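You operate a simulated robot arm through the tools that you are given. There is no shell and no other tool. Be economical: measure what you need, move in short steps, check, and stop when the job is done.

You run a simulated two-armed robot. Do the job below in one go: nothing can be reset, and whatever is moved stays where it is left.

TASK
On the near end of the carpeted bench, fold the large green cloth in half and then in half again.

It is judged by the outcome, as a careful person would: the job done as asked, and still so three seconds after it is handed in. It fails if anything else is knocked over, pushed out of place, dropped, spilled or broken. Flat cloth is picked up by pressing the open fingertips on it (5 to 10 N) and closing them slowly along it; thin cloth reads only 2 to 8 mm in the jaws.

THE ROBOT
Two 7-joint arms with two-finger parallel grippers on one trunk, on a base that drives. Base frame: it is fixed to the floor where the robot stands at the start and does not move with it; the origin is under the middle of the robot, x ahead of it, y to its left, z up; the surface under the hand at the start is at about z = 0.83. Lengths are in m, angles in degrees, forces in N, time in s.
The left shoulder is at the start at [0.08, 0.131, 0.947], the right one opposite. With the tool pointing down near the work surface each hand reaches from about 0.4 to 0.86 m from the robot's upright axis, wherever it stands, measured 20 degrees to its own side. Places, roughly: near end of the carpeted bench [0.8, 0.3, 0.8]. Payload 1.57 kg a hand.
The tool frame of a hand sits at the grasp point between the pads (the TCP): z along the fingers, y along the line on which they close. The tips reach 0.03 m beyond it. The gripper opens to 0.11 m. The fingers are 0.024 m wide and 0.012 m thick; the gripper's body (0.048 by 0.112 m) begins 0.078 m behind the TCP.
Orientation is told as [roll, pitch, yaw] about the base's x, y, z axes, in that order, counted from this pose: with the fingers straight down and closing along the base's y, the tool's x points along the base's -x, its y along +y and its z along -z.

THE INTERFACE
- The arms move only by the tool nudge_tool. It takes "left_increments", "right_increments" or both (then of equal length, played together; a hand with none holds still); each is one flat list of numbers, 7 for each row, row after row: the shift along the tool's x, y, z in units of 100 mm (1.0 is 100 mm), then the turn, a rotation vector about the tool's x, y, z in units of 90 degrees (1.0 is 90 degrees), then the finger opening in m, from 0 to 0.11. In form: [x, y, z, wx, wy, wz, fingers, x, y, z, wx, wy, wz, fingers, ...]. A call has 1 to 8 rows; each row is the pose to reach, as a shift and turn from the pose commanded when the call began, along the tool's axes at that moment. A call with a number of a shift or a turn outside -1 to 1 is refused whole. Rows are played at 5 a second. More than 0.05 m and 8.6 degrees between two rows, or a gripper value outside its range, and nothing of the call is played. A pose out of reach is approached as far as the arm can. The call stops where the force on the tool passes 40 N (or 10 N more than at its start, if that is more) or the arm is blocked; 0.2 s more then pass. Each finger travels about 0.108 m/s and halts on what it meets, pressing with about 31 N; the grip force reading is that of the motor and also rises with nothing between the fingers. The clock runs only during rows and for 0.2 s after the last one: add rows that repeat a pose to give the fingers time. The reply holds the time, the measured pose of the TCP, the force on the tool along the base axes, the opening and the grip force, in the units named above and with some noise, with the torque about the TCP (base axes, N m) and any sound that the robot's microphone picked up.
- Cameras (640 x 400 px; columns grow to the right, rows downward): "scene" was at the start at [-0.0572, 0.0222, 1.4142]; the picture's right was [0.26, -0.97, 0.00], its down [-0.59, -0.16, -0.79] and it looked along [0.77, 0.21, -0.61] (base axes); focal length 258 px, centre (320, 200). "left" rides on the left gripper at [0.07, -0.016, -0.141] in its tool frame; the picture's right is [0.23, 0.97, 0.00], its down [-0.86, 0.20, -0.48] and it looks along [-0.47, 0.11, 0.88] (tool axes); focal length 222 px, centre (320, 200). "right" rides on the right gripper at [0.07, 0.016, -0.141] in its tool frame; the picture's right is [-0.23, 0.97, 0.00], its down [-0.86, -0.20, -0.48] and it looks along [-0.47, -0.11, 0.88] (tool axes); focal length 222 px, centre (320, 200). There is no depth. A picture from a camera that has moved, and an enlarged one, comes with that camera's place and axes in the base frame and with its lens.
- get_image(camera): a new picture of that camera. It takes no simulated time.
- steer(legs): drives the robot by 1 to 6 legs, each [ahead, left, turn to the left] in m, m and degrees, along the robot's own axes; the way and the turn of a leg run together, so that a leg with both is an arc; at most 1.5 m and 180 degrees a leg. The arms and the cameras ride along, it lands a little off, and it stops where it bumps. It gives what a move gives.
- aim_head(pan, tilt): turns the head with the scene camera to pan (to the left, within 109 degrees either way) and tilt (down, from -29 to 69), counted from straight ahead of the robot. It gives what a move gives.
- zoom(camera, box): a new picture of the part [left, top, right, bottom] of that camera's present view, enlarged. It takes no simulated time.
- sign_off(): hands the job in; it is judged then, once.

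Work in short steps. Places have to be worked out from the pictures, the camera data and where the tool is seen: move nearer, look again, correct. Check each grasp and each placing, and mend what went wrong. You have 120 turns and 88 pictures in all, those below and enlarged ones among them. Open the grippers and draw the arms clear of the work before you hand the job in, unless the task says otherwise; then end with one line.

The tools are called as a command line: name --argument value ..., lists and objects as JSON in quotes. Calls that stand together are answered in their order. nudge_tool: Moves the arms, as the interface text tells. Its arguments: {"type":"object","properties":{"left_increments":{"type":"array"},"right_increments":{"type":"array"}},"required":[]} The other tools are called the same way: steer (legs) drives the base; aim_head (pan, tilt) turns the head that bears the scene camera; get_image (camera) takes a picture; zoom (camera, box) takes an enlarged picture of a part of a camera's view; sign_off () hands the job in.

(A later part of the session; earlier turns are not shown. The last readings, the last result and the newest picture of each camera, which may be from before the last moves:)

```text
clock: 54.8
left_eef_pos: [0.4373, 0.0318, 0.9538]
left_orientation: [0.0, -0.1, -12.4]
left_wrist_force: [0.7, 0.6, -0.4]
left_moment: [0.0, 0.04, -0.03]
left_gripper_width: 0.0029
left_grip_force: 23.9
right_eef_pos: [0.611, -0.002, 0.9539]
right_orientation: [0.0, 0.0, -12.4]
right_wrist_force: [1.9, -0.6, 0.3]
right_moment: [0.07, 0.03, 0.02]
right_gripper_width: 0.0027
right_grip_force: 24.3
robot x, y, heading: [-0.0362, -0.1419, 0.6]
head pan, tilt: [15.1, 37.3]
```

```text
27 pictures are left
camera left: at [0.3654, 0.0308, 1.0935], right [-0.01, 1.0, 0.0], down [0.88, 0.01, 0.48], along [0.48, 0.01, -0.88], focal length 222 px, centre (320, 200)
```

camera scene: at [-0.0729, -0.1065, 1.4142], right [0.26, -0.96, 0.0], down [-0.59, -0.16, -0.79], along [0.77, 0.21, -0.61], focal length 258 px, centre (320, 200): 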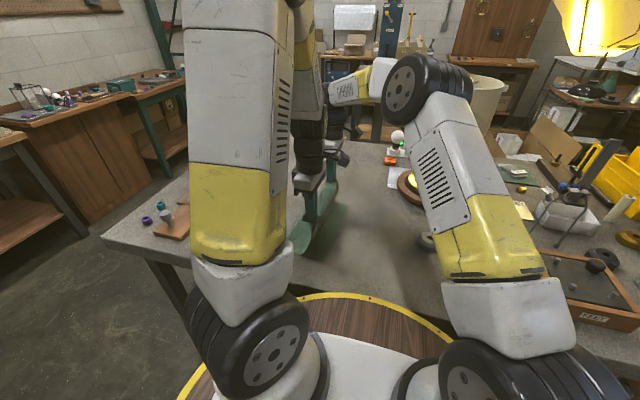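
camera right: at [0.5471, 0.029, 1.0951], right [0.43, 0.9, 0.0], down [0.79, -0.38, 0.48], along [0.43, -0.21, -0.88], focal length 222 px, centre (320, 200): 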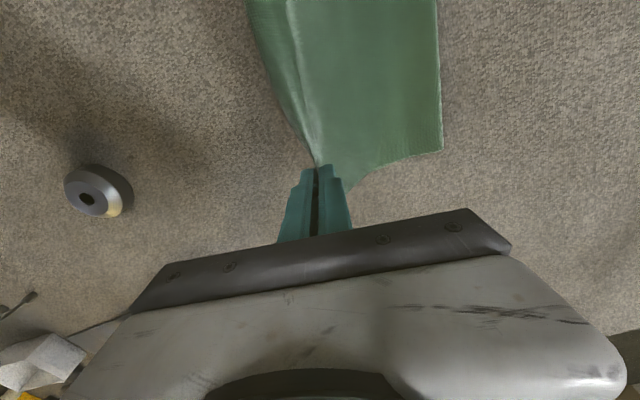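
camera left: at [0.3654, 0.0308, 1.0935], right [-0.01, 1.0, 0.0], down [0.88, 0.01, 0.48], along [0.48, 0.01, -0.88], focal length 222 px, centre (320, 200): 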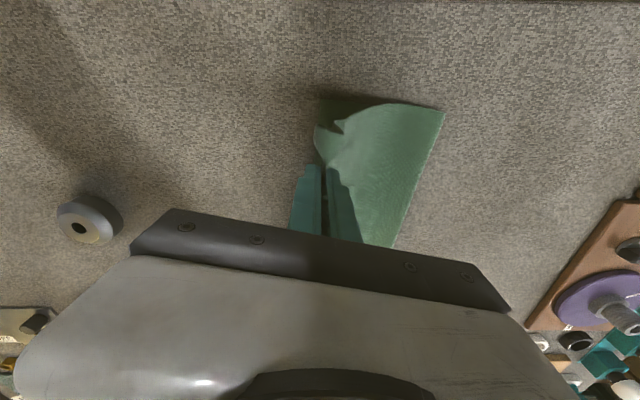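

zoom --camera "right" --box '[220, 0, 460, 200]'

```text
2.00 times, centred on (340, 100) of right
camera zoom: at [0.5471, 0.029, 1.0951], right [0.43, 0.9, 0.0], down [0.79, -0.38, 0.48], along [0.43, -0.21, -0.88], focal length 444 px, centre (280, 400)
```

zoom: 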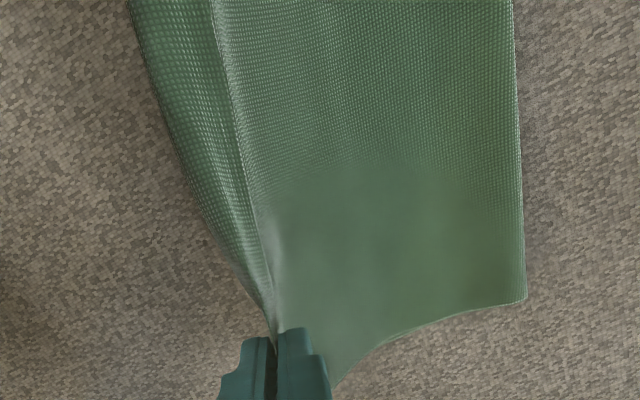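

The cuff is still there but the grip is fine. I drive left and slightly ahead to unfold the cloth again.

steer --legs '[[0.04, 0.26, 0]]'

nudge_tool --left_increments '[0, 0.2, 0.3, 0, 0, -0.05, 0, 0, 0.4, 0.55, 0, 0, -0.09, 0, 0, 0.6, 0.75, 0, 0, -0.09, 0, 0, 0.7, 0.85, 0, 0, -0.09, 0, 0, 0.75, 0.87, 0, 0, -0.09, 0]' --right_increments '[0, 0.2, 0.3, 0, 0, -0.05, 0, 0, 0.4, 0.55, 0, 0, -0.09, 0, 0, 0.6, 0.75, 0, 0, -0.09, 0, 0, 0.8, 0.85, 0, 0, -0.09, 0, 0, 0.9, 0.87, 0, 0, -0.09, 0]'

get_image --camera "left"

get_image --camera "right"

```text
clock: 56.7
left_eef_pos: [0.4733, 0.289, 0.9527]
left_orientation: [0.0, -0.2, -12.4]
left_wrist_force: [0.0, 0.4, 0.0]
left_moment: [0.0, 0.0, -0.01]
left_gripper_width: 0.0026
left_grip_force: 24.2
right_eef_pos: [0.6496, 0.2554, 0.9531]
right_orientation: [0.0, -0.1, -12.5]
right_wrist_force: [-0.4, -0.5, -0.8]
right_moment: [0.03, 0.0, 0.02]
right_gripper_width: 0.0026
right_grip_force: 23.8
robot x, y, heading: [0.0014, 0.1171, 0.6]
head pan, tilt: [15.1, 37.3]
```

```text
clock: 57.9
left_eef_pos: [0.4907, 0.3615, 0.8663]
left_orientation: [-0.1, -0.2, -4.2]
left_wrist_force: [0.4, -0.6, 1.1]
left_moment: [0.0, 0.01, -0.01]
left_gripper_width: 0.0026
left_grip_force: 24.5
right_eef_pos: [0.6683, 0.3414, 0.8651]
right_orientation: [0.0, 0.1, -4.3]
right_wrist_force: [0.4, -0.7, -0.3]
right_moment: [0.01, -0.02, -0.01]
right_gripper_width: 0.0023
right_grip_force: 23.1
robot x, y, heading: [0.0018, 0.1132, 0.3]
head pan, tilt: [15.1, 37.3]
```

```text
25 pictures are left
camera left: at [0.42, 0.3504, 1.0067], right [-0.15, 0.99, 0.0], down [0.87, 0.13, 0.48], along [0.48, 0.07, -0.88], focal length 222 px, centre (320, 200)
```

left: 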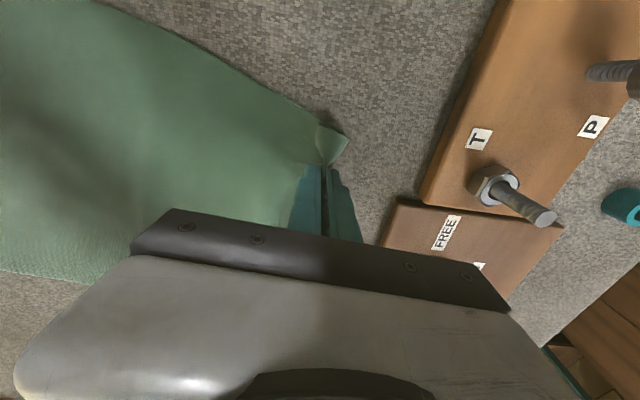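

```text
24 pictures are left
camera right: at [0.5997, 0.3636, 1.0073], right [0.3, 0.95, 0.0], down [0.84, -0.26, 0.48], along [0.46, -0.14, -0.88], focal length 222 px, centre (320, 200)
```

right: 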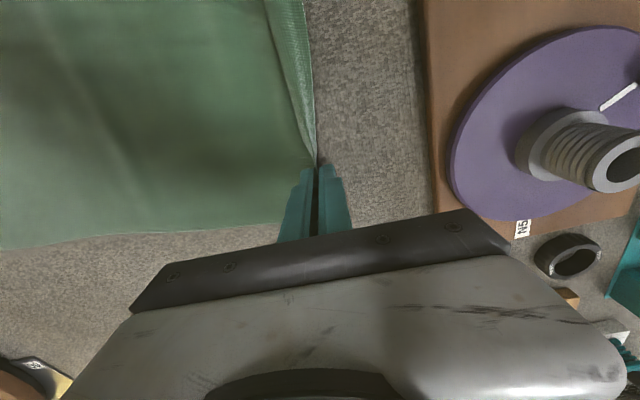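

The cloth is back to its starting state. I press lightly and open the fingers slowly so they spread the ridge flat, then lift and look.

nudge_tool --left_increments '[0, 0, 0.035, 0, 0, 0, 0.003, 0, 0, 0.04, 0, 0, 0, 0.012, 0, 0, 0.04, 0, 0, 0, 0.024, 0, 0, 0.04, 0, 0, 0, 0.036, 0, 0, 0.04, 0, 0, 0, 0.05, 0, 0, -0.2, 0, 0, 0, 0.05, 0, 0, -0.5, 0, 0, 0, 0.03, 0, 0, -0.8, 0, 0, 0, 0.016]' --right_increments '[0, 0, 0.025, 0, 0, 0, 0.003, 0, 0, 0.03, 0, 0, 0, 0.012, 0, 0, 0.03, 0, 0, 0, 0.024, 0, 0, 0.03, 0, 0, 0, 0.036, 0, 0, 0.03, 0, 0, 0, 0.05, 0, 0, -0.2, 0, 0, 0, 0.05, 0, 0, -0.5, 0, 0, 0, 0.03, 0, 0, -0.8, 0, 0, 0, 0.016]'

get_image --camera "left"

get_image --camera "right"

```text
clock: 59.7
left_eef_pos: [0.4907, 0.3629, 0.9458]
left_orientation: [0.0, 0.0, -4.3]
left_wrist_force: [1.0, 0.1, 0.2]
left_moment: [0.01, 0.01, 0.0]
left_gripper_width: 0.0161
left_grip_force: 0.1
right_eef_pos: [0.6687, 0.3444, 0.9466]
right_orientation: [0.0, 0.1, -4.3]
right_wrist_force: [0.6, -0.7, 0.7]
right_moment: [-0.01, 0.01, -0.03]
right_gripper_width: 0.0162
right_grip_force: 0.1
robot x, y, heading: [0.0019, 0.1187, 0.5]
head pan, tilt: [15.1, 37.3]
```

```text
23 pictures are left
camera left: at [0.4197, 0.3514, 1.0865], right [-0.15, 0.99, 0.0], down [0.87, 0.13, 0.48], along [0.47, 0.07, -0.88], focal length 222 px, centre (320, 200)
```

left: 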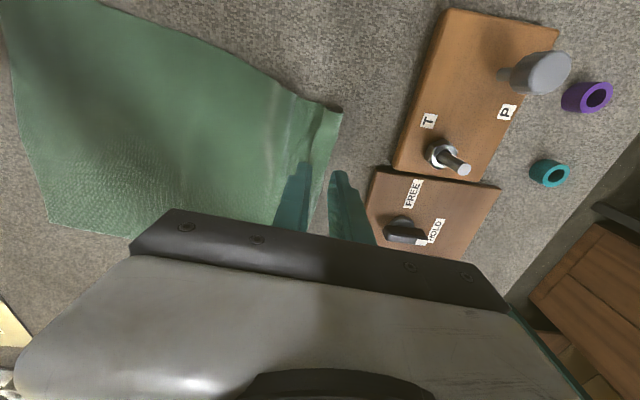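

```text
22 pictures are left
camera right: at [0.6001, 0.3651, 1.0889], right [0.3, 0.95, 0.0], down [0.84, -0.26, 0.48], along [0.46, -0.14, -0.88], focal length 222 px, centre (320, 200)
```

right: 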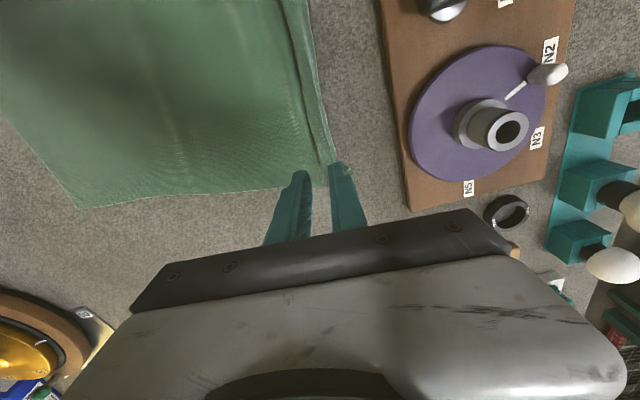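

The cloth is flat. I estimate the left edge at y = 0.374 near x = 0.475 and 0.367 near x = 0.66. I set a narrow 16 mm jaw right at the edge and descend to just above contact.

nudge_tool --left_increments '[0.08, -0.01, 0.2, 0, 0, 0, 0.018, 0.16, -0.02, 0.45, 0, 0, 0, 0.018, 0.16, -0.02, 0.7, 0, 0, 0, 0.018, 0.16, -0.02, 0.8, 0, 0, 0, 0.018, 0.16, -0.02, 0.83, 0, 0, 0, 0.018]' --right_increments '[0.04, 0.05, 0.2, 0, 0, 0, 0.018, 0.07, 0.095, 0.45, 0, 0, 0, 0.018, 0.07, 0.095, 0.7, 0, 0, 0, 0.018, 0.07, 0.095, 0.8, 0, 0, 0, 0.018, 0.07, 0.095, 0.83, 0, 0, 0, 0.018]'

get_image --camera "left"

get_image --camera "right"

```text
clock: 60.9
left_eef_pos: [0.4742, 0.3612, 0.8616]
left_orientation: [0.0, -0.2, -4.3]
left_wrist_force: [-0.7, -1.0, 5.4]
left_moment: [0.06, 0.04, 0.01]
left_gripper_width: 0.0174
left_grip_force: 0.1
right_eef_pos: [0.6605, 0.3537, 0.8619]
right_orientation: [0.1, 0.1, -4.3]
right_wrist_force: [0.0, -0.3, 0.7]
right_moment: [-0.01, 0.0, -0.02]
right_gripper_width: 0.0183
right_grip_force: 0.5
robot x, y, heading: [0.0023, 0.1179, 0.5]
head pan, tilt: [15.1, 37.3]
```

```text
21 pictures are left
camera left: at [0.4034, 0.35, 1.0031], right [-0.15, 0.99, 0.0], down [0.87, 0.13, 0.48], along [0.48, 0.07, -0.88], focal length 222 px, centre (320, 200)
```

left: 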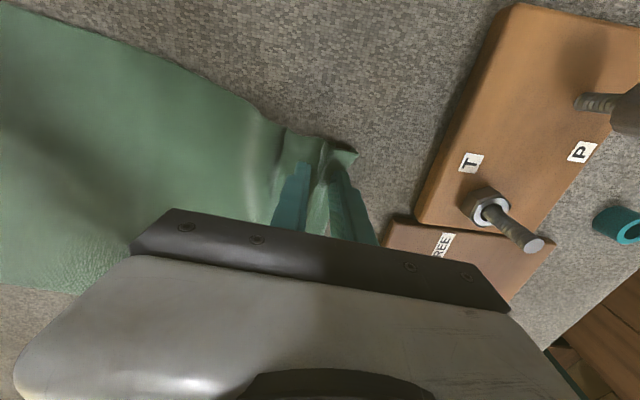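

```text
20 pictures are left
camera right: at [0.5934, 0.3748, 1.0041], right [0.3, 0.95, 0.0], down [0.84, -0.26, 0.48], along [0.46, -0.14, -0.88], focal length 222 px, centre (320, 200)
```

right: 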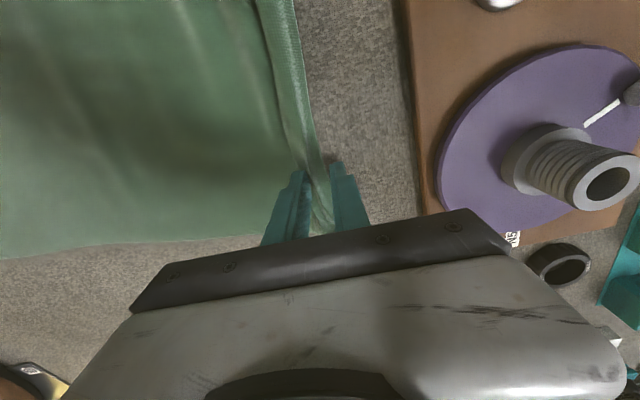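

The right is placed exactly; the left should go 8 mm further out. I adjust it, press both, then close slowly.

nudge_tool --left_increments '[0, 0, -0.1, 0, 0, 0, 0.018, 0, 0.08, -0.1, 0, 0, 0, 0.018, 0, 0.08, -0.01, 0, 0, 0, 0.018, 0, 0.08, 0.003, 0, 0, 0, 0.018, 0, 0.08, 0.003, 0, 0, 0, 0.013, 0, 0.08, 0.003, 0, 0, 0, 0.008, 0, 0.08, 0.003, 0, 0, 0, 0, 0, 0.08, 0.003, 0, 0, 0, 0]' --right_increments '[0, 0, 0, 0, 0, 0, 0.018, 0, 0, 0.005, 0, 0, 0, 0.018, 0, 0, 0.01, 0, 0, 0, 0.018, 0, 0, 0.012, 0, 0, 0, 0.018, 0, 0, 0.012, 0, 0, 0, 0.013, 0, 0, 0.012, 0, 0, 0, 0.008, 0, 0, 0.012, 0, 0, 0, 0, 0, 0, 0.012, 0, 0, 0, 0]'

```text
clock: 62.7
left_eef_pos: [0.4756, 0.3694, 0.864]
left_orientation: [0.0, -0.2, -4.3]
left_wrist_force: [0.3, -0.3, 2.6]
left_moment: [0.01, -0.07, 0.0]
left_gripper_width: 0.0028
left_grip_force: 24.1
right_eef_pos: [0.661, 0.354, 0.8625]
right_orientation: [0.0, 0.0, -4.3]
right_wrist_force: [-0.6, -0.4, 0.9]
right_moment: [-0.01, 0.04, 0.02]
right_gripper_width: 0.0021
right_grip_force: 23.6
robot x, y, heading: [0.0016, 0.1167, 0.5]
head pan, tilt: [15.1, 37.3]
```

Both read 2–3 mm. I lift 50 mm and check.

nudge_tool --left_increments '[0, 0, -0.12, 0, 0, 0, 0, 0, -0.05, -0.25, 0, 0, 0, 0, 0, -0.15, -0.38, 0, 0, 0, 0, 0, -0.3, -0.5, 0, 0, 0, 0]' --right_increments '[0, 0, -0.12, 0, 0, 0, 0, 0, -0.05, -0.25, 0, 0, 0, 0, 0, -0.15, -0.38, 0, 0, 0, 0, 0, -0.3, -0.5, 0, 0, 0, 0]'

get_image --camera "left"

get_image --camera "right"

```text
clock: 63.7
left_eef_pos: [0.4709, 0.339, 0.9133]
left_orientation: [0.0, -0.2, -4.2]
left_wrist_force: [0.4, -1.0, 0.7]
left_moment: [-0.02, 0.01, 0.01]
left_gripper_width: 0.0029
left_grip_force: 24.1
right_eef_pos: [0.6585, 0.3242, 0.9111]
right_orientation: [0.0, -0.1, -4.3]
right_wrist_force: [-0.1, -0.1, -0.1]
right_moment: [0.0, 0.03, 0.01]
right_gripper_width: 0.0023
right_grip_force: 24.1
robot x, y, heading: [0.0037, 0.1124, 0.3]
head pan, tilt: [15.1, 37.3]
```

```text
19 pictures are left
camera left: at [0.4021, 0.3289, 1.0542], right [-0.15, 0.99, 0.0], down [0.87, 0.14, 0.48], along [0.47, 0.07, -0.88], focal length 222 px, centre (320, 200)
```

left: 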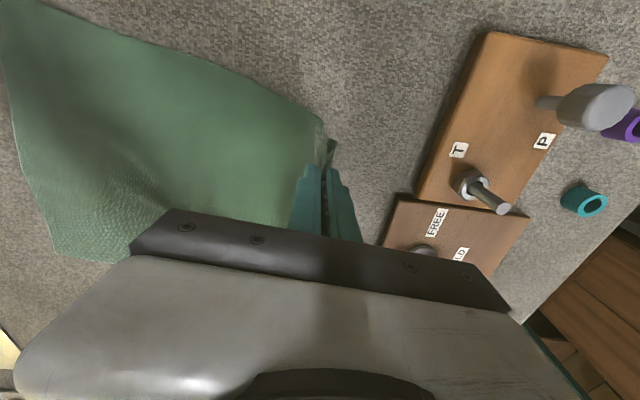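

```text
18 pictures are left
camera right: at [0.5905, 0.3463, 1.0533], right [0.3, 0.95, 0.0], down [0.84, -0.26, 0.48], along [0.46, -0.14, -0.88], focal length 222 px, centre (320, 200)
```

right: 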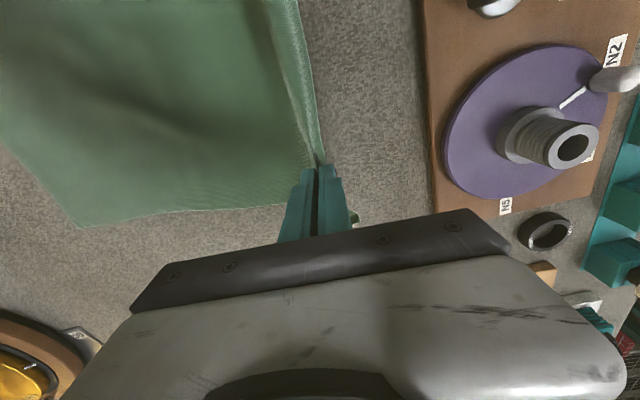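

Both grips are right at the edge with hardly any flap. The right edge lies from about (0.39,0.04) to (0.66,0.016), so I drive 0.27 m right and 37 mm back, keeping low.

steer --legs '[[-0.018, -0.135, 0], [-0.019, -0.135, 0]]'

get_image --camera "left"

get_image --camera "right"

```text
clock: 65.9
left_eef_pos: [0.4395, 0.0694, 0.9134]
left_orientation: [0.1, -0.2, -4.4]
left_wrist_force: [0.7, 0.4, 0.0]
left_moment: [0.04, -0.01, -0.01]
left_gripper_width: 0.0029
left_grip_force: 24.4
right_eef_pos: [0.6247, 0.0531, 0.9111]
right_orientation: [-0.1, -0.1, -4.5]
right_wrist_force: [-0.5, -0.3, -0.2]
right_moment: [0.02, 0.0, -0.01]
right_gripper_width: 0.0025
right_grip_force: 23.8
robot x, y, heading: [-0.0309, -0.1527, 0.4]
head pan, tilt: [15.1, 37.3]
```

```text
17 pictures are left
camera left: at [0.3678, 0.0581, 1.0542], right [-0.15, 0.99, 0.0], down [0.87, 0.13, 0.48], along [0.48, 0.07, -0.88], focal length 222 px, centre (320, 200)
```

left: 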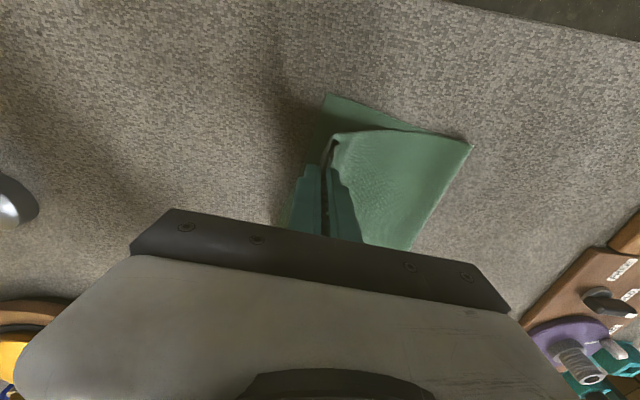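

```text
16 pictures are left
camera right: at [0.5562, 0.0752, 1.0532], right [0.3, 0.95, 0.0], down [0.84, -0.27, 0.48], along [0.46, -0.14, -0.88], focal length 222 px, centre (320, 200)
```

right: 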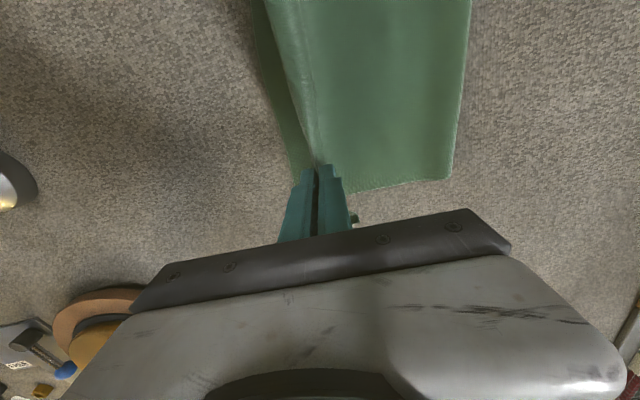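

The cloth has turned a little: the right edge runs (0.381,0.064)–(0.629,0.022). I aim the jaws at (0.42,0.062) and (0.605,0.034), lower, then open and rise.

nudge_tool --left_increments '[0.1, 0.02, 0.12, 0, 0, 0, 0, 0.19, 0.02, 0.25, 0, 0, 0, 0, 0.19, 0.0, 0.38, 0, 0, 0, 0, 0.19, -0.09, 0.44, 0, 0, 0, 0, 0.19, -0.09, 0.45, 0, 0, 0, 0]' --right_increments '[0.1, -0.02, 0.12, 0, 0, 0, 0, 0.18, -0.05, 0.25, 0, 0, 0, 0, 0.18, -0.12, 0.38, 0, 0, 0, 0, 0.18, -0.2, 0.42, 0, 0, 0, 0, 0.18, -0.2, 0.43, 0, 0, 0, 0]'

nudge_tool --left_increments '[0, 0, 0, 0, 0, 0, 0.006, 0, 0, 0, 0, 0, 0, 0.012, 0, 0, 0, 0, 0, 0, 0.018, 0, 0, 0, 0, 0, 0, 0.024, 0, 0, -0.15, 0, 0, 0, 0.024, 0, 0, -0.45, 0, 0, 0, 0.024, 0, 0, -0.9, 0, 0, 0, 0.03]' --right_increments '[0, 0, 0, 0, 0, 0, 0.006, 0, 0, 0, 0, 0, 0, 0.012, 0, 0, 0, 0, 0, 0, 0.018, 0, 0, 0, 0, 0, 0, 0.024, 0, 0, -0.15, 0, 0, 0, 0.024, 0, 0, -0.45, 0, 0, 0, 0.024, 0, 0, -0.9, 0, 0, 0, 0.03]'

get_image --camera "right"

get_image --camera "left"

```text
clock: 67.1
left_eef_pos: [0.4186, 0.06, 0.8684]
left_orientation: [0.0, -0.1, -4.4]
left_wrist_force: [0.6, -0.9, 2.2]
left_moment: [-0.01, 0.02, -0.01]
left_gripper_width: 0.0029
left_grip_force: 23.8
right_eef_pos: [0.6048, 0.0352, 0.8678]
right_orientation: [0.0, 0.0, -4.3]
right_wrist_force: [0.2, 0.0, -0.7]
right_moment: [0.0, 0.01, -0.03]
right_gripper_width: 0.0022
right_grip_force: 23.6
robot x, y, heading: [-0.0321, -0.1556, 0.2]
head pan, tilt: [15.1, 37.3]
```

```text
clock: 68.7
left_eef_pos: [0.4181, 0.064, 0.9576]
left_orientation: [-0.1, -0.1, -4.4]
left_wrist_force: [-0.2, -0.1, -0.4]
left_moment: [-0.02, 0.05, 0.02]
left_gripper_width: 0.0301
left_grip_force: 0.1
right_eef_pos: [0.605, 0.0363, 0.9559]
right_orientation: [0.1, 0.2, -4.3]
right_wrist_force: [0.2, 0.4, -0.6]
right_moment: [0.01, 0.0, -0.01]
right_gripper_width: 0.0303
right_grip_force: 0.0
robot x, y, heading: [-0.0333, -0.153, 0.4]
head pan, tilt: [15.1, 37.3]
```

```text
15 pictures are left
camera right: at [0.5374, 0.0569, 1.0985], right [0.3, 0.95, 0.0], down [0.84, -0.27, 0.48], along [0.46, -0.14, -0.88], focal length 222 px, centre (320, 200)
```

right: 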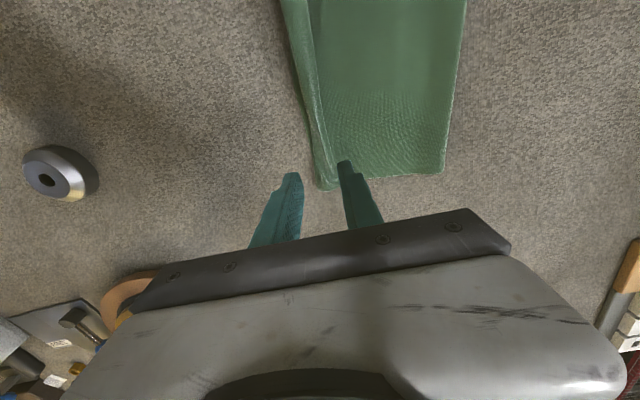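

```text
14 pictures are left
camera left: at [0.3478, 0.0517, 1.0986], right [-0.15, 0.99, 0.0], down [0.87, 0.13, 0.48], along [0.47, 0.07, -0.88], focal length 222 px, centre (320, 200)
```

left: 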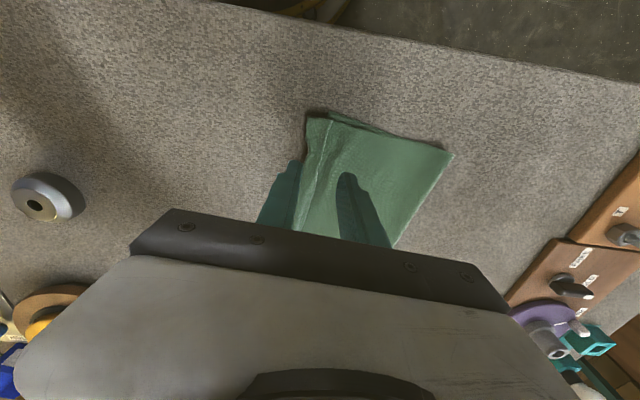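

The first fold is down with only a narrow turned edge, and I accept it. The packet corners are near-right (0.384,0.042), near-left (0.403,0.225), far-right (0.662,0.019) and far-left (0.685,0.176). I raise the hands and centre the base in front of it for the second fold.

nudge_tool --left_increments '[0, 0, -0.3, 0, 0, 0, 0.03, 0, 0, -0.6, 0, 0, 0, 0.03]' --right_increments '[0, 0, -0.3, 0, 0, 0, 0.03, 0, 0, -0.6, 0, 0, 0, 0.03]'

steer --legs '[[-0.02, 0.25, 0]]'

nudge_tool --left_increments '[0, 0, 0, 0, 0, 0.09, 0.03, 0, 0, 0, 0, 0, 0.18, 0.03, 0, 0, 0, 0, 0, 0.27, 0.03, 0, 0, 0, 0, 0, 0.36, 0.03, 0, 0, 0, 0, 0, 0.45, 0.03, 0, 0, 0, 0, 0, 0.54, 0.03, 0, 0, 0, 0, 0, 0.63, 0.03, 0, 0, 0, 0, 0, 0.72, 0.03]' --right_increments '[0, -0.12, 0, 0, 0, -0.09, 0.03, 0, -0.24, 0, 0, 0, -0.18, 0.03, 0, -0.36, 0, 0, 0, -0.27, 0.03, 0, -0.48, 0, 0, 0, -0.36, 0.03, 0, -0.6, 0, 0, 0, -0.45, 0.03, 0, -0.72, 0, 0, 0, -0.54, 0.03, 0, -0.84, 0, 0, 0, -0.63, 0.03, 0, -0.98, 0, 0, 0, -0.72, 0.03]'

```text
clock: 69.3
left_eef_pos: [0.4182, 0.0614, 1.0168]
left_orientation: [0.0, -0.2, -4.4]
left_wrist_force: [0.4, -0.3, -0.4]
left_moment: [0.0, 0.08, -0.01]
left_gripper_width: 0.0301
left_grip_force: 0.1
right_eef_pos: [0.6043, 0.0368, 1.017]
right_orientation: [0.0, 0.1, -4.4]
right_wrist_force: [1.0, 0.6, -0.2]
right_moment: [-0.05, 0.01, 0.0]
right_gripper_width: 0.0302
right_grip_force: 0.0
robot x, y, heading: [-0.032, -0.1592, 0.2]
head pan, tilt: [15.1, 37.3]
```

```text
clock: 71.1
left_eef_pos: [0.3958, 0.3084, 1.0172]
left_orientation: [0.0, -0.2, -4.1]
left_wrist_force: [-0.1, 0.7, 0.0]
left_moment: [0.02, 0.03, -0.02]
left_gripper_width: 0.0302
left_grip_force: 0.0
right_eef_pos: [0.5823, 0.2839, 1.0175]
right_orientation: [0.0, 0.1, -4.3]
right_wrist_force: [-0.3, 0.6, 0.1]
right_moment: [0.0, 0.03, -0.02]
right_gripper_width: 0.03
right_grip_force: 0.2
robot x, y, heading: [-0.0571, 0.0966, 0.5]
head pan, tilt: [15.1, 37.3]
```

```text
clock: 72.9
left_eef_pos: [0.3952, 0.3091, 1.0165]
left_orientation: [0.1, -0.1, -69.2]
left_wrist_force: [-0.8, 0.0, 0.1]
left_moment: [-0.01, -0.02, 0.01]
left_gripper_width: 0.0296
left_grip_force: 0.1
right_eef_pos: [0.5737, 0.188, 1.0174]
right_orientation: [0.0, 0.0, 60.8]
right_wrist_force: [0.3, 0.3, 0.3]
right_moment: [-0.01, 0.0, -0.01]
right_gripper_width: 0.0301
right_grip_force: 0.0
robot x, y, heading: [-0.0535, 0.0937, 0.5]
head pan, tilt: [15.1, 37.3]
```

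Both turns are going fine. I continue turning and bring the hands toward the far corners.

nudge_tool --left_increments '[-0.2, 0.14, 0, 0, 0, 0.08, 0.02, -0.4, 0.28, 0, 0, 0, 0.16, 0.02, -0.6, 0.42, 0, 0, 0, 0.24, 0.02, -0.96, 0.68, 0, 0, 0, 0.323, 0.02]' --right_increments '[0.17, -0.24, 0, 0, 0, -0.08, 0.02, 0.34, -0.48, 0, 0, 0, -0.16, 0.02, 0.52, -0.72, 0, 0, 0, -0.232, 0.02, 0.69, -0.97, 0, 0, 0, -0.232, 0.02]'

```text
clock: 73.9
left_eef_pos: [0.4945, 0.2457, 1.0167]
left_orientation: [0.2, -0.1, -98.2]
left_wrist_force: [-0.7, 0.2, 1.7]
left_moment: [0.0, -0.04, -0.01]
left_gripper_width: 0.02
left_grip_force: 0.1
right_eef_pos: [0.6259, 0.0815, 1.0165]
right_orientation: [0.0, 0.0, 81.6]
right_wrist_force: [0.2, 0.9, 1.5]
right_moment: [-0.01, 0.0, 0.0]
right_gripper_width: 0.0201
right_grip_force: 0.0
robot x, y, heading: [-0.0553, 0.0926, 0.5]
head pan, tilt: [15.1, 37.3]
```

Next I bring both above the far edge at (0.66,0.142) and (0.65,0.05), and lower part of the way.

nudge_tool --left_increments '[-0.15, 0.3, 0, 0, 0, 0, 0.02, -0.3, 0.6, 0, 0, 0, 0, 0.02, -0.4, 0.9, 0, 0, 0, 0, 0.02]' --right_increments '[0.14, -0.14, 0, 0, 0, 0, 0.02, 0.28, -0.28, 0, 0, 0, 0, 0.02, 0.28, -0.28, 0, 0, 0, 0, 0.02]'

nudge_tool --left_increments '[-0.15, 0.3, 0, 0, 0, 0, 0.02, -0.3, 0.6, 0.0, 0, 0, 0, 0.02, -0.39, 0.88, 0.2, 0, 0, 0, 0.02, -0.39, 0.88, 0.5, 0, 0, 0, 0.02, -0.39, 0.88, 0.8, 0, 0, 0, 0.02]' --right_increments '[0, 0, 0, 0, 0, 0, 0.02, 0, 0, 0, 0, 0, 0, 0.02, 0, 0, 0.2, 0, 0, 0, 0.02, 0, 0, 0.5, 0, 0, 0, 0.02, 0, 0, 0.8, 0, 0, 0, 0.02]'

get_image --camera "right"

get_image --camera "left"

```text
clock: 74.7
left_eef_pos: [0.5771, 0.1918, 1.0208]
left_orientation: [0.3, 0.0, -98.1]
left_wrist_force: [-0.4, 0.1, -0.5]
left_moment: [-0.03, -0.01, 0.0]
left_gripper_width: 0.0201
left_grip_force: 0.0
right_eef_pos: [0.6481, 0.0477, 1.0166]
right_orientation: [0.0, 0.0, 81.5]
right_wrist_force: [0.1, 0.3, 0.0]
right_moment: [-0.05, -0.02, 0.01]
right_gripper_width: 0.0198
right_grip_force: 0.1
robot x, y, heading: [-0.0528, 0.0943, 0.5]
head pan, tilt: [15.1, 37.3]
```

```text
clock: 75.9
left_eef_pos: [0.6586, 0.139, 0.9361]
left_orientation: [0.2, 0.0, -98.1]
left_wrist_force: [0.2, -0.3, 0.2]
left_moment: [0.0, -0.01, 0.0]
left_gripper_width: 0.02
left_grip_force: 0.1
right_eef_pos: [0.6471, 0.0471, 0.9358]
right_orientation: [0.0, 0.0, 81.4]
right_wrist_force: [-0.7, -0.9, 0.0]
right_moment: [-0.03, -0.06, -0.01]
right_gripper_width: 0.02
right_grip_force: 0.0
robot x, y, heading: [-0.0577, 0.0951, 0.4]
head pan, tilt: [15.1, 37.3]
```

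```text
13 pictures are left
camera right: at [0.6203, -0.0195, 1.0772], right [-0.93, 0.37, 0.0], down [0.32, 0.82, 0.48], along [0.18, 0.44, -0.88], focal length 222 px, centre (320, 200)
```

right: 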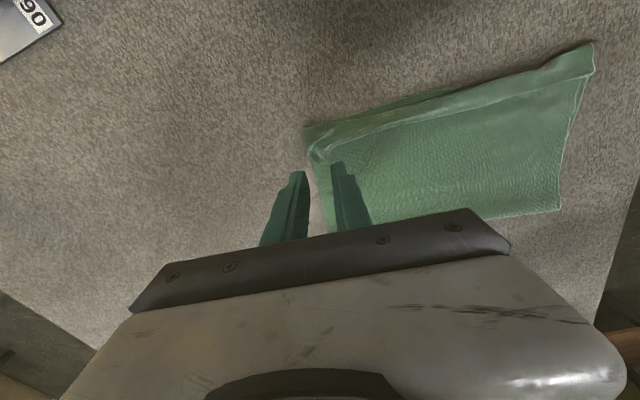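

```text
12 pictures are left
camera left: at [0.6526, 0.2109, 1.0786], right [1.0, 0.09, 0.0], down [0.08, -0.87, 0.48], along [0.05, -0.48, -0.88], focal length 222 px, centre (320, 200)
```

left: 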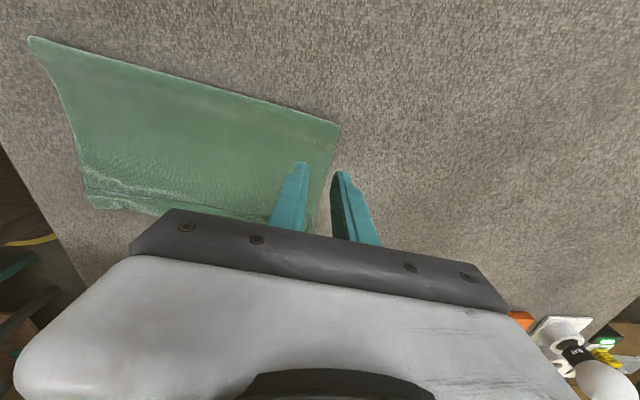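

The far edge runs (0.657,0.02)–(0.68,0.169), so both jaws are well placed; the left needs 4 mm more. I lower to contact.

nudge_tool --left_increments '[0, 0.04, 0.3, 0, 0, 0, 0.022, 0, 0.04, 0.55, 0, 0, 0, 0.022, 0, 0.04, 0.68, 0, 0, 0, 0.022, 0, 0.04, 0.72, 0, 0, 0, 0.022]' --right_increments '[0, -0.01, 0.3, 0, 0, 0, 0.022, 0, -0.01, 0.55, 0, 0, 0, 0.022, 0, -0.01, 0.68, 0, 0, 0, 0.022, 0, -0.01, 0.72, 0, 0, 0, 0.022]'

nudge_tool --left_increments '[0, 0, 0.015, 0, 0, 0, 0.022, 0, 0, 0.02, 0, 0, 0, 0.022]' --right_increments '[0, 0, 0.015, 0, 0, 0, 0.022, 0, 0, 0.02, 0, 0, 0, 0.022]'

```text
clock: 76.9
left_eef_pos: [0.6624, 0.1404, 0.8647]
left_orientation: [0.1, 0.0, -98.1]
left_wrist_force: [0.8, 0.4, 0.3]
left_moment: [0.0, -0.05, 0.04]
left_gripper_width: 0.0221
left_grip_force: 0.0
right_eef_pos: [0.6494, 0.047, 0.8641]
right_orientation: [0.0, 0.0, 81.5]
right_wrist_force: [-0.3, -0.5, 0.0]
right_moment: [-0.01, 0.01, 0.02]
right_gripper_width: 0.0223
right_grip_force: 0.1
robot x, y, heading: [-0.0546, 0.0928, 0.6]
head pan, tilt: [15.1, 37.3]
```

```text
clock: 77.5
left_eef_pos: [0.6632, 0.1407, 0.864]
left_orientation: [0.2, 0.1, -98.0]
left_wrist_force: [0.8, 0.3, 0.7]
left_moment: [-0.01, 0.04, -0.03]
left_gripper_width: 0.0218
left_grip_force: 0.0
right_eef_pos: [0.6497, 0.0465, 0.8638]
right_orientation: [0.1, 0.0, 81.4]
right_wrist_force: [-0.2, -0.1, 2.6]
right_moment: [-0.03, -0.01, 0.06]
right_gripper_width: 0.022
right_grip_force: 0.3
robot x, y, heading: [-0.0567, 0.0946, 0.7]
head pan, tilt: [15.1, 37.3]
```

Right is touching, left not quite. I press further.

nudge_tool --left_increments '[0, 0, 0.012, 0, 0, 0, 0.022, 0, 0, 0.018, 0, 0, 0, 0.022]' --right_increments '[0, 0, 0.005, 0, 0, 0, 0.022, 0, 0, 0.01, 0, 0, 0, 0.022]'

```text
clock: 78.1
left_eef_pos: [0.6627, 0.1399, 0.8619]
left_orientation: [0.2, 0.0, -98.2]
left_wrist_force: [-0.5, -0.2, 0.4]
left_moment: [0.04, 0.0, -0.06]
left_gripper_width: 0.022
left_grip_force: 0.0
right_eef_pos: [0.6506, 0.0457, 0.8627]
right_orientation: [0.1, 0.0, 81.4]
right_wrist_force: [-1.7, -1.1, 5.7]
right_moment: [-0.01, 0.13, 0.01]
right_gripper_width: 0.0221
right_grip_force: 0.2
robot x, y, heading: [-0.0496, 0.0945, 0.6]
head pan, tilt: [15.1, 37.3]
```

nudge_tool --left_increments '[0, 0, 0.006, 0, 0, 0, 0.022, 0, 0, 0.012, 0, 0, 0, 0.022]' --right_increments '[0, 0, 0.001, 0, 0, 0, 0.022, 0, 0, 0.003, 0, 0, 0, 0.022]'

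```text
clock: 78.7
left_eef_pos: [0.6632, 0.14, 0.8619]
left_orientation: [0.1, 0.0, -98.1]
left_wrist_force: [-0.9, 1.7, 4.2]
left_moment: [0.04, 0.04, -0.02]
left_gripper_width: 0.0218
left_grip_force: 0.1
right_eef_pos: [0.6493, 0.0466, 0.8625]
right_orientation: [0.0, 0.0, 81.5]
right_wrist_force: [-1.4, -2.7, 11.6]
right_moment: [-0.13, 0.22, 0.05]
right_gripper_width: 0.0225
right_grip_force: 0.2
robot x, y, heading: [-0.0547, 0.0939, 0.4]
head pan, tilt: [15.1, 37.3]
```

Pressures are now good (4 N and 12 N). I add a touch on the left and close both slowly.

nudge_tool --left_increments '[0, 0, 0.005, 0, 0, 0, 0.022, 0, 0, 0.006, 0, 0, 0, 0.018, 0, 0, 0.006, 0, 0, 0, 0.014, 0, 0, 0.006, 0, 0, 0, 0.01, 0, 0, 0.006, 0, 0, 0, 0.005, 0, 0, 0.006, 0, 0, 0, 0, 0, 0, 0.006, 0, 0, 0, 0]' --right_increments '[0, 0, 0, 0, 0, 0, 0.022, 0, 0, 0, 0, 0, 0, 0.018, 0, 0, 0, 0, 0, 0, 0.014, 0, 0, 0, 0, 0, 0, 0.01, 0, 0, 0, 0, 0, 0, 0.005, 0, 0, 0, 0, 0, 0, 0, 0, 0, 0, 0, 0, 0, 0]'

nudge_tool --left_increments '[0, 0, -0.1, 0, 0, 0, 0, 0, -0.02, -0.25, 0, 0, 0, 0, 0, -0.1, -0.4, 0, 0, 0, 0]' --right_increments '[0, 0, -0.1, 0, 0, 0, 0, 0, 0.02, -0.25, 0, 0, 0, 0, 0, 0.1, -0.4, 0, 0, 0, 0]'

get_image --camera "right"

get_image --camera "left"

```text
clock: 80.3
left_eef_pos: [0.663, 0.1394, 0.8626]
left_orientation: [0.3, 0.0, -98.1]
left_wrist_force: [-0.2, -0.3, 14.8]
left_moment: [-0.04, 0.02, 0.02]
left_gripper_width: 0.0024
left_grip_force: 24.1
right_eef_pos: [0.6495, 0.0487, 0.8628]
right_orientation: [0.0, -0.1, 81.4]
right_wrist_force: [-4.3, 3.2, 14.4]
right_moment: [0.05, 0.14, -0.02]
right_gripper_width: 0.003
right_grip_force: 24.0
robot x, y, heading: [-0.0536, 0.0952, 0.5]
head pan, tilt: [15.1, 37.3]
```

```text
clock: 81.1
left_eef_pos: [0.6535, 0.1426, 0.8991]
left_orientation: [0.1, 0.1, -98.1]
left_wrist_force: [-0.3, -3.1, -0.3]
left_moment: [-0.08, 0.01, 0.02]
left_gripper_width: 0.0028
left_grip_force: 23.5
right_eef_pos: [0.6413, 0.0477, 0.9027]
right_orientation: [0.1, 0.0, 81.4]
right_wrist_force: [0.2, 2.2, -0.6]
right_moment: [0.06, 0.0, 0.02]
right_gripper_width: 0.0026
right_grip_force: 24.3
robot x, y, heading: [-0.0531, 0.0941, 0.7]
head pan, tilt: [15.1, 37.3]
```

```text
11 pictures are left
camera right: at [0.6139, -0.019, 1.0433], right [-0.93, 0.37, 0.0], down [0.33, 0.82, 0.48], along [0.18, 0.45, -0.88], focal length 222 px, centre (320, 200)
```

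right: 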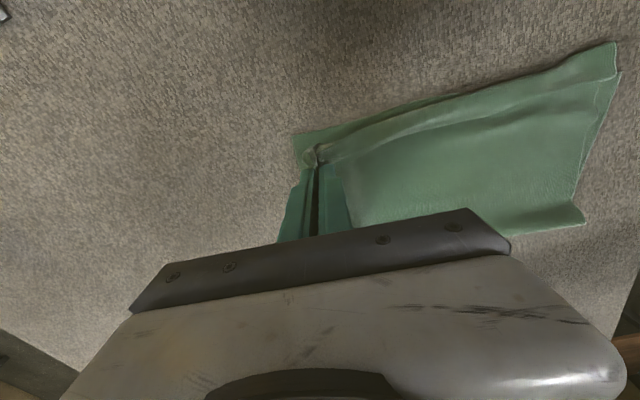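

```text
10 pictures are left
camera left: at [0.6476, 0.2135, 1.0419], right [1.0, 0.09, 0.0], down [0.08, -0.87, 0.48], along [0.04, -0.48, -0.88], focal length 222 px, centre (320, 200)
```

left: 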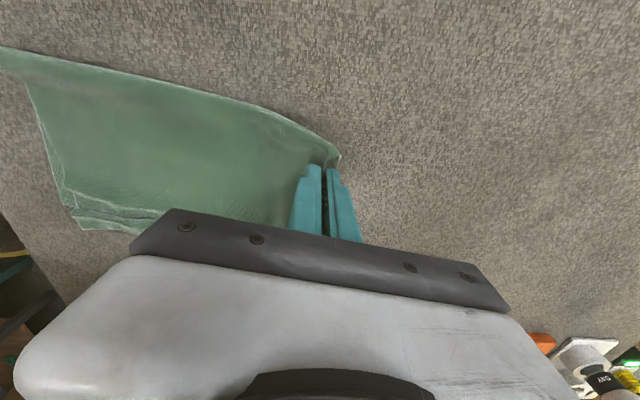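

The jaws took only the top layer: the widths stayed at 2.5 mm and the bottom layer is visible lying flat. I put it back and spread it, then retry with the jaw tilted so the outer finger reaches the carpet and pushes both layers' edges in.

nudge_tool --left_increments '[0, 0.05, 0.2, 0, 0, 0, 0, 0, 0.1, 0.36, 0, 0, 0, 0, 0, 0.1, 0.38, 0, 0, 0, 0.004, 0, 0.1, 0.38, 0, 0, 0, 0.016, 0, 0.1, 0.38, 0, 0, 0, 0.028, 0, 0.1, 0.38, 0, 0, 0, 0.04, 0, 0.1, 0.2, 0, 0, 0, 0.04, 0, 0.12, 0.2, 0.05, 0, 0, 0.03]' --right_increments '[0, -0.05, 0.2, 0, 0, 0, 0, 0, -0.1, 0.36, 0, 0, 0, 0, 0, -0.1, 0.39, 0, 0, 0, 0.004, 0, -0.1, 0.39, 0, 0, 0, 0.016, 0, -0.1, 0.39, 0, 0, 0, 0.028, 0, -0.1, 0.39, 0, 0, 0, 0.04, 0, -0.1, 0.2, 0, 0, 0, 0.04, 0, -0.12, 0.2, -0.05, 0, 0, 0.03]'

get_image --camera "right"

```text
clock: 82.9
left_eef_pos: [0.664, 0.1396, 0.8811]
left_orientation: [-4.4, -0.1, -98.1]
left_wrist_force: [0.3, 0.8, 0.3]
left_moment: [-0.02, 0.02, 0.01]
left_gripper_width: 0.03
left_grip_force: 0.0
right_eef_pos: [0.6511, 0.0473, 0.8823]
right_orientation: [4.6, 0.1, 81.4]
right_wrist_force: [-0.2, 0.7, 0.5]
right_moment: [-0.04, -0.02, 0.0]
right_gripper_width: 0.0299
right_grip_force: 0.0
robot x, y, heading: [-0.0529, 0.0926, 0.7]
head pan, tilt: [15.1, 37.3]
```

```text
9 pictures are left
camera right: at [0.6358, -0.0213, 1.0243], right [-0.93, 0.37, 0.08], down [0.36, 0.81, 0.46], along [0.11, 0.46, -0.88], focal length 222 px, centre (320, 200)
```

right: 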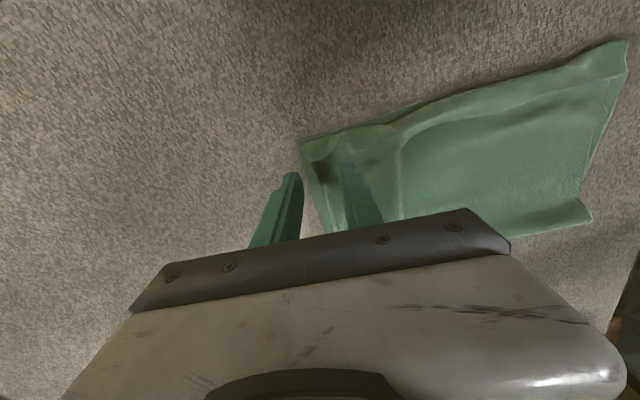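

The outer finger is just beyond the edge, as wanted. I lower to touch the carpet.

nudge_tool --left_increments '[0, 0, 0.1, 0, 0, 0, 0.03, 0, 0, 0.16, 0, 0, 0, 0.03, 0, 0, 0.18, 0, 0, 0, 0.03]' --right_increments '[0, 0, 0.1, 0, 0, 0, 0.03, 0, 0, 0.16, 0, 0, 0, 0.03, 0, 0, 0.18, 0, 0, 0, 0.03]'

```text
clock: 83.7
left_eef_pos: [0.6643, 0.1386, 0.8621]
left_orientation: [-4.4, 0.0, -98.1]
left_wrist_force: [0.1, 0.3, -0.6]
left_moment: [0.03, 0.01, -0.01]
left_gripper_width: 0.0296
left_grip_force: 0.0
right_eef_pos: [0.6507, 0.0455, 0.8634]
right_orientation: [4.5, 0.0, 81.4]
right_wrist_force: [-0.5, -0.4, 0.1]
right_moment: [-0.02, 0.0, 0.01]
right_gripper_width: 0.03
right_grip_force: 0.0
robot x, y, heading: [-0.0531, 0.0958, 0.3]
head pan, tilt: [15.1, 37.3]
```

nudge_tool --left_increments '[0, 0, 0.008, 0, 0, 0, 0.03, 0, 0, 0.013, 0, 0, 0, 0.03]' --right_increments '[0, 0, 0.01, 0, 0, 0, 0.03, 0, 0, 0.018, 0, 0, 0, 0.03]'

```text
clock: 84.3
left_eef_pos: [0.6634, 0.1394, 0.8615]
left_orientation: [-4.3, 0.0, -98.1]
left_wrist_force: [-0.2, -0.5, 0.5]
left_moment: [-0.04, -0.02, -0.06]
left_gripper_width: 0.0296
left_grip_force: 0.1
right_eef_pos: [0.6498, 0.0464, 0.8628]
right_orientation: [4.5, -0.1, 81.4]
right_wrist_force: [-0.8, 0.2, 0.4]
right_moment: [-0.01, 0.02, 0.01]
right_gripper_width: 0.0299
right_grip_force: 0.1
robot x, y, heading: [-0.055, 0.0948, 0.7]
head pan, tilt: [15.1, 37.3]
```

Still no load, so I go on down in small steps.

nudge_tool --left_increments '[0, 0, 0.008, 0, 0, 0, 0.03, 0, 0, 0.014, 0, 0, 0, 0.03]' --right_increments '[0, 0, 0.008, 0, 0, 0, 0.03, 0, 0, 0.016, 0, 0, 0, 0.03]'

```text
clock: 84.9
left_eef_pos: [0.6642, 0.1406, 0.8621]
left_orientation: [-4.3, 0.1, -98.2]
left_wrist_force: [-0.7, -0.5, 13.1]
left_moment: [-0.06, -0.31, 0.03]
left_gripper_width: 0.0292
left_grip_force: 0.0
right_eef_pos: [0.6504, 0.0466, 0.8621]
right_orientation: [4.4, -0.1, 81.4]
right_wrist_force: [-1.2, -1.2, 11.3]
right_moment: [-0.08, -0.22, 0.0]
right_gripper_width: 0.0299
right_grip_force: 0.0
robot x, y, heading: [-0.0507, 0.0916, 0.3]
head pan, tilt: [15.1, 37.3]
```

The moments show the outer fingers bearing on the carpet. I close slowly.

nudge_tool --left_increments '[0, 0, 0, 0, 0, 0, 0.026, 0, 0, 0, 0, 0, 0, 0.022, 0, 0, 0, 0, 0, 0, 0.018, 0, 0, 0, 0, 0, 0, 0.014, 0, 0, 0, 0, 0, 0, 0.01, 0, 0, 0, 0, 0, 0, 0.005, 0, 0, 0, 0, 0, 0, 0, 0, 0, 0, 0, 0, 0, 0]' --right_increments '[0, 0, 0, 0, 0, 0, 0.026, 0, 0, 0, 0, 0, 0, 0.022, 0, 0, 0, 0, 0, 0, 0.018, 0, 0, 0, 0, 0, 0, 0.014, 0, 0, 0, 0, 0, 0, 0.01, 0, 0, 0, 0, 0, 0, 0.005, 0, 0, 0, 0, 0, 0, 0, 0, 0, 0, 0, 0, 0, 0]'

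```text
clock: 86.7
left_eef_pos: [0.6618, 0.1402, 0.8609]
left_orientation: [-4.4, 0.0, -98.1]
left_wrist_force: [-7.0, 0.3, 25.0]
left_moment: [0.09, 0.38, -0.01]
left_gripper_width: 0.0048
left_grip_force: 24.9
right_eef_pos: [0.6488, 0.047, 0.8611]
right_orientation: [4.5, -0.2, 81.4]
right_wrist_force: [-7.1, 3.2, 19.3]
right_moment: [0.08, 0.34, -0.05]
right_gripper_width: 0.0037
right_grip_force: 24.7
robot x, y, heading: [-0.0555, 0.0913, 0.2]
head pan, tilt: [15.1, 37.3]
```

The widths are 4.8 and 3.7 mm, thicker than before. I lift 40 mm and look.

nudge_tool --left_increments '[0, 0, -0.1, 0, 0, 0, 0, 0, -0.03, -0.25, 0, 0, 0, 0, 0, -0.1, -0.4, 0, 0, 0, 0]' --right_increments '[0, 0, -0.1, 0, 0, 0, 0, 0, 0.03, -0.25, 0, 0, 0, 0, 0, 0.1, -0.4, 0, 0, 0, 0]'

get_image --camera "right"

```text
clock: 87.5
left_eef_pos: [0.6578, 0.1417, 0.9013]
left_orientation: [-4.4, 0.1, -98.1]
left_wrist_force: [-0.8, -0.7, -0.5]
left_moment: [-0.05, 0.03, 0.02]
left_gripper_width: 0.0024
left_grip_force: 24.2
right_eef_pos: [0.6419, 0.046, 0.8998]
right_orientation: [4.6, 0.0, 81.4]
right_wrist_force: [-0.4, 0.1, 0.1]
right_moment: [0.02, 0.0, 0.01]
right_gripper_width: 0.0036
right_grip_force: 23.9
robot x, y, heading: [-0.0546, 0.0903, 0.5]
head pan, tilt: [15.1, 37.3]
```

```text
8 pictures are left
camera right: at [0.6275, -0.0207, 1.0427], right [-0.93, 0.37, 0.08], down [0.36, 0.81, 0.46], along [0.11, 0.45, -0.88], focal length 222 px, centre (320, 200)
```

right: 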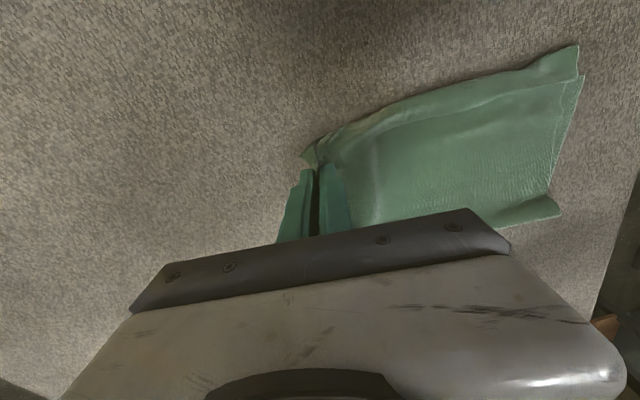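

Nothing is left behind on the carpet, so both layers appear to be up on the right. I drive back halfway and check with the left camera.

steer --legs '[[-0.11, 0.017, 0]]'

get_image --camera "left"

```text
clock: 88.7
left_eef_pos: [0.5484, 0.1577, 0.9006]
left_orientation: [-4.3, -0.1, -98.1]
left_wrist_force: [0.6, 0.2, -0.4]
left_moment: [-0.03, 0.0, 0.0]
left_gripper_width: 0.0027
left_grip_force: 23.5
right_eef_pos: [0.5334, 0.0648, 0.9008]
right_orientation: [4.5, 0.0, 81.4]
right_wrist_force: [0.1, 0.7, 0.3]
right_moment: [0.0, 0.0, 0.02]
right_gripper_width: 0.0037
right_grip_force: 23.8
robot x, y, heading: [-0.164, 0.1124, 0.5]
head pan, tilt: [15.1, 37.3]
```

```text
7 pictures are left
camera left: at [0.5524, 0.2282, 1.043], right [0.99, 0.09, -0.07], down [0.11, -0.88, 0.46], along [-0.02, -0.47, -0.88], focal length 222 px, centre (320, 200)
```

left: 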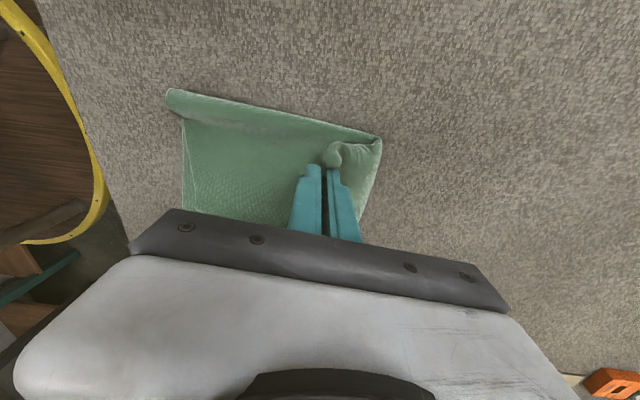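

Both layers are folding together. The near edge runs about (0.387,0.087)–(0.399,0.209). I drive back another 0.115 m, then lower with a last 23 mm of pull.

steer --legs '[[-0.115, 0.02, 0]]'

nudge_tool --left_increments '[0, -0.06, 0.1, 0, 0, 0, 0, 0, -0.12, 0.2, 0, 0, 0, 0, 0, -0.2, 0.27, 0, 0, 0, 0, 0, -0.24, 0.3, 0, 0, 0, 0]' --right_increments '[0, 0.06, 0.1, 0, 0, 0, 0, 0, 0.12, 0.2, 0, 0, 0, 0, 0, 0.2, 0.27, 0, 0, 0, 0, 0, 0.24, 0.3, 0, 0, 0, 0]'

get_image --camera "left"

```text
clock: 90.0
left_eef_pos: [0.4306, 0.1765, 0.902]
left_orientation: [-4.3, 0.0, -98.0]
left_wrist_force: [-0.4, -1.7, 0.1]
left_moment: [-0.04, 0.01, -0.02]
left_gripper_width: 0.0023
left_grip_force: 24.0
right_eef_pos: [0.4149, 0.0836, 0.9017]
right_orientation: [4.5, 0.0, 81.4]
right_wrist_force: [-0.1, 0.3, -0.2]
right_moment: [0.01, -0.02, -0.01]
right_gripper_width: 0.0035
right_grip_force: 24.6
robot x, y, heading: [-0.2822, 0.1271, 0.5]
head pan, tilt: [15.1, 37.3]
```

```text
clock: 91.0
left_eef_pos: [0.4047, 0.1802, 0.8728]
left_orientation: [-4.3, 0.0, -98.1]
left_wrist_force: [-0.5, 0.2, -0.4]
left_moment: [0.0, 0.02, 0.0]
left_gripper_width: 0.0024
left_grip_force: 24.0
right_eef_pos: [0.3884, 0.0874, 0.8734]
right_orientation: [4.5, 0.0, 81.5]
right_wrist_force: [-0.3, 0.0, 0.4]
right_moment: [0.0, -0.02, 0.03]
right_gripper_width: 0.0034
right_grip_force: 24.5
robot x, y, heading: [-0.2816, 0.1262, 0.4]
head pan, tilt: [15.1, 37.3]
```

```text
6 pictures are left
camera left: at [0.4089, 0.251, 1.0146], right [0.99, 0.09, -0.07], down [0.11, -0.88, 0.46], along [-0.02, -0.47, -0.88], focal length 222 px, centre (320, 200)
```

left: 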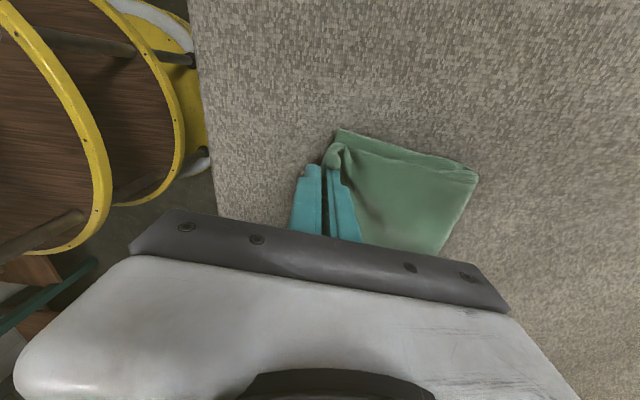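

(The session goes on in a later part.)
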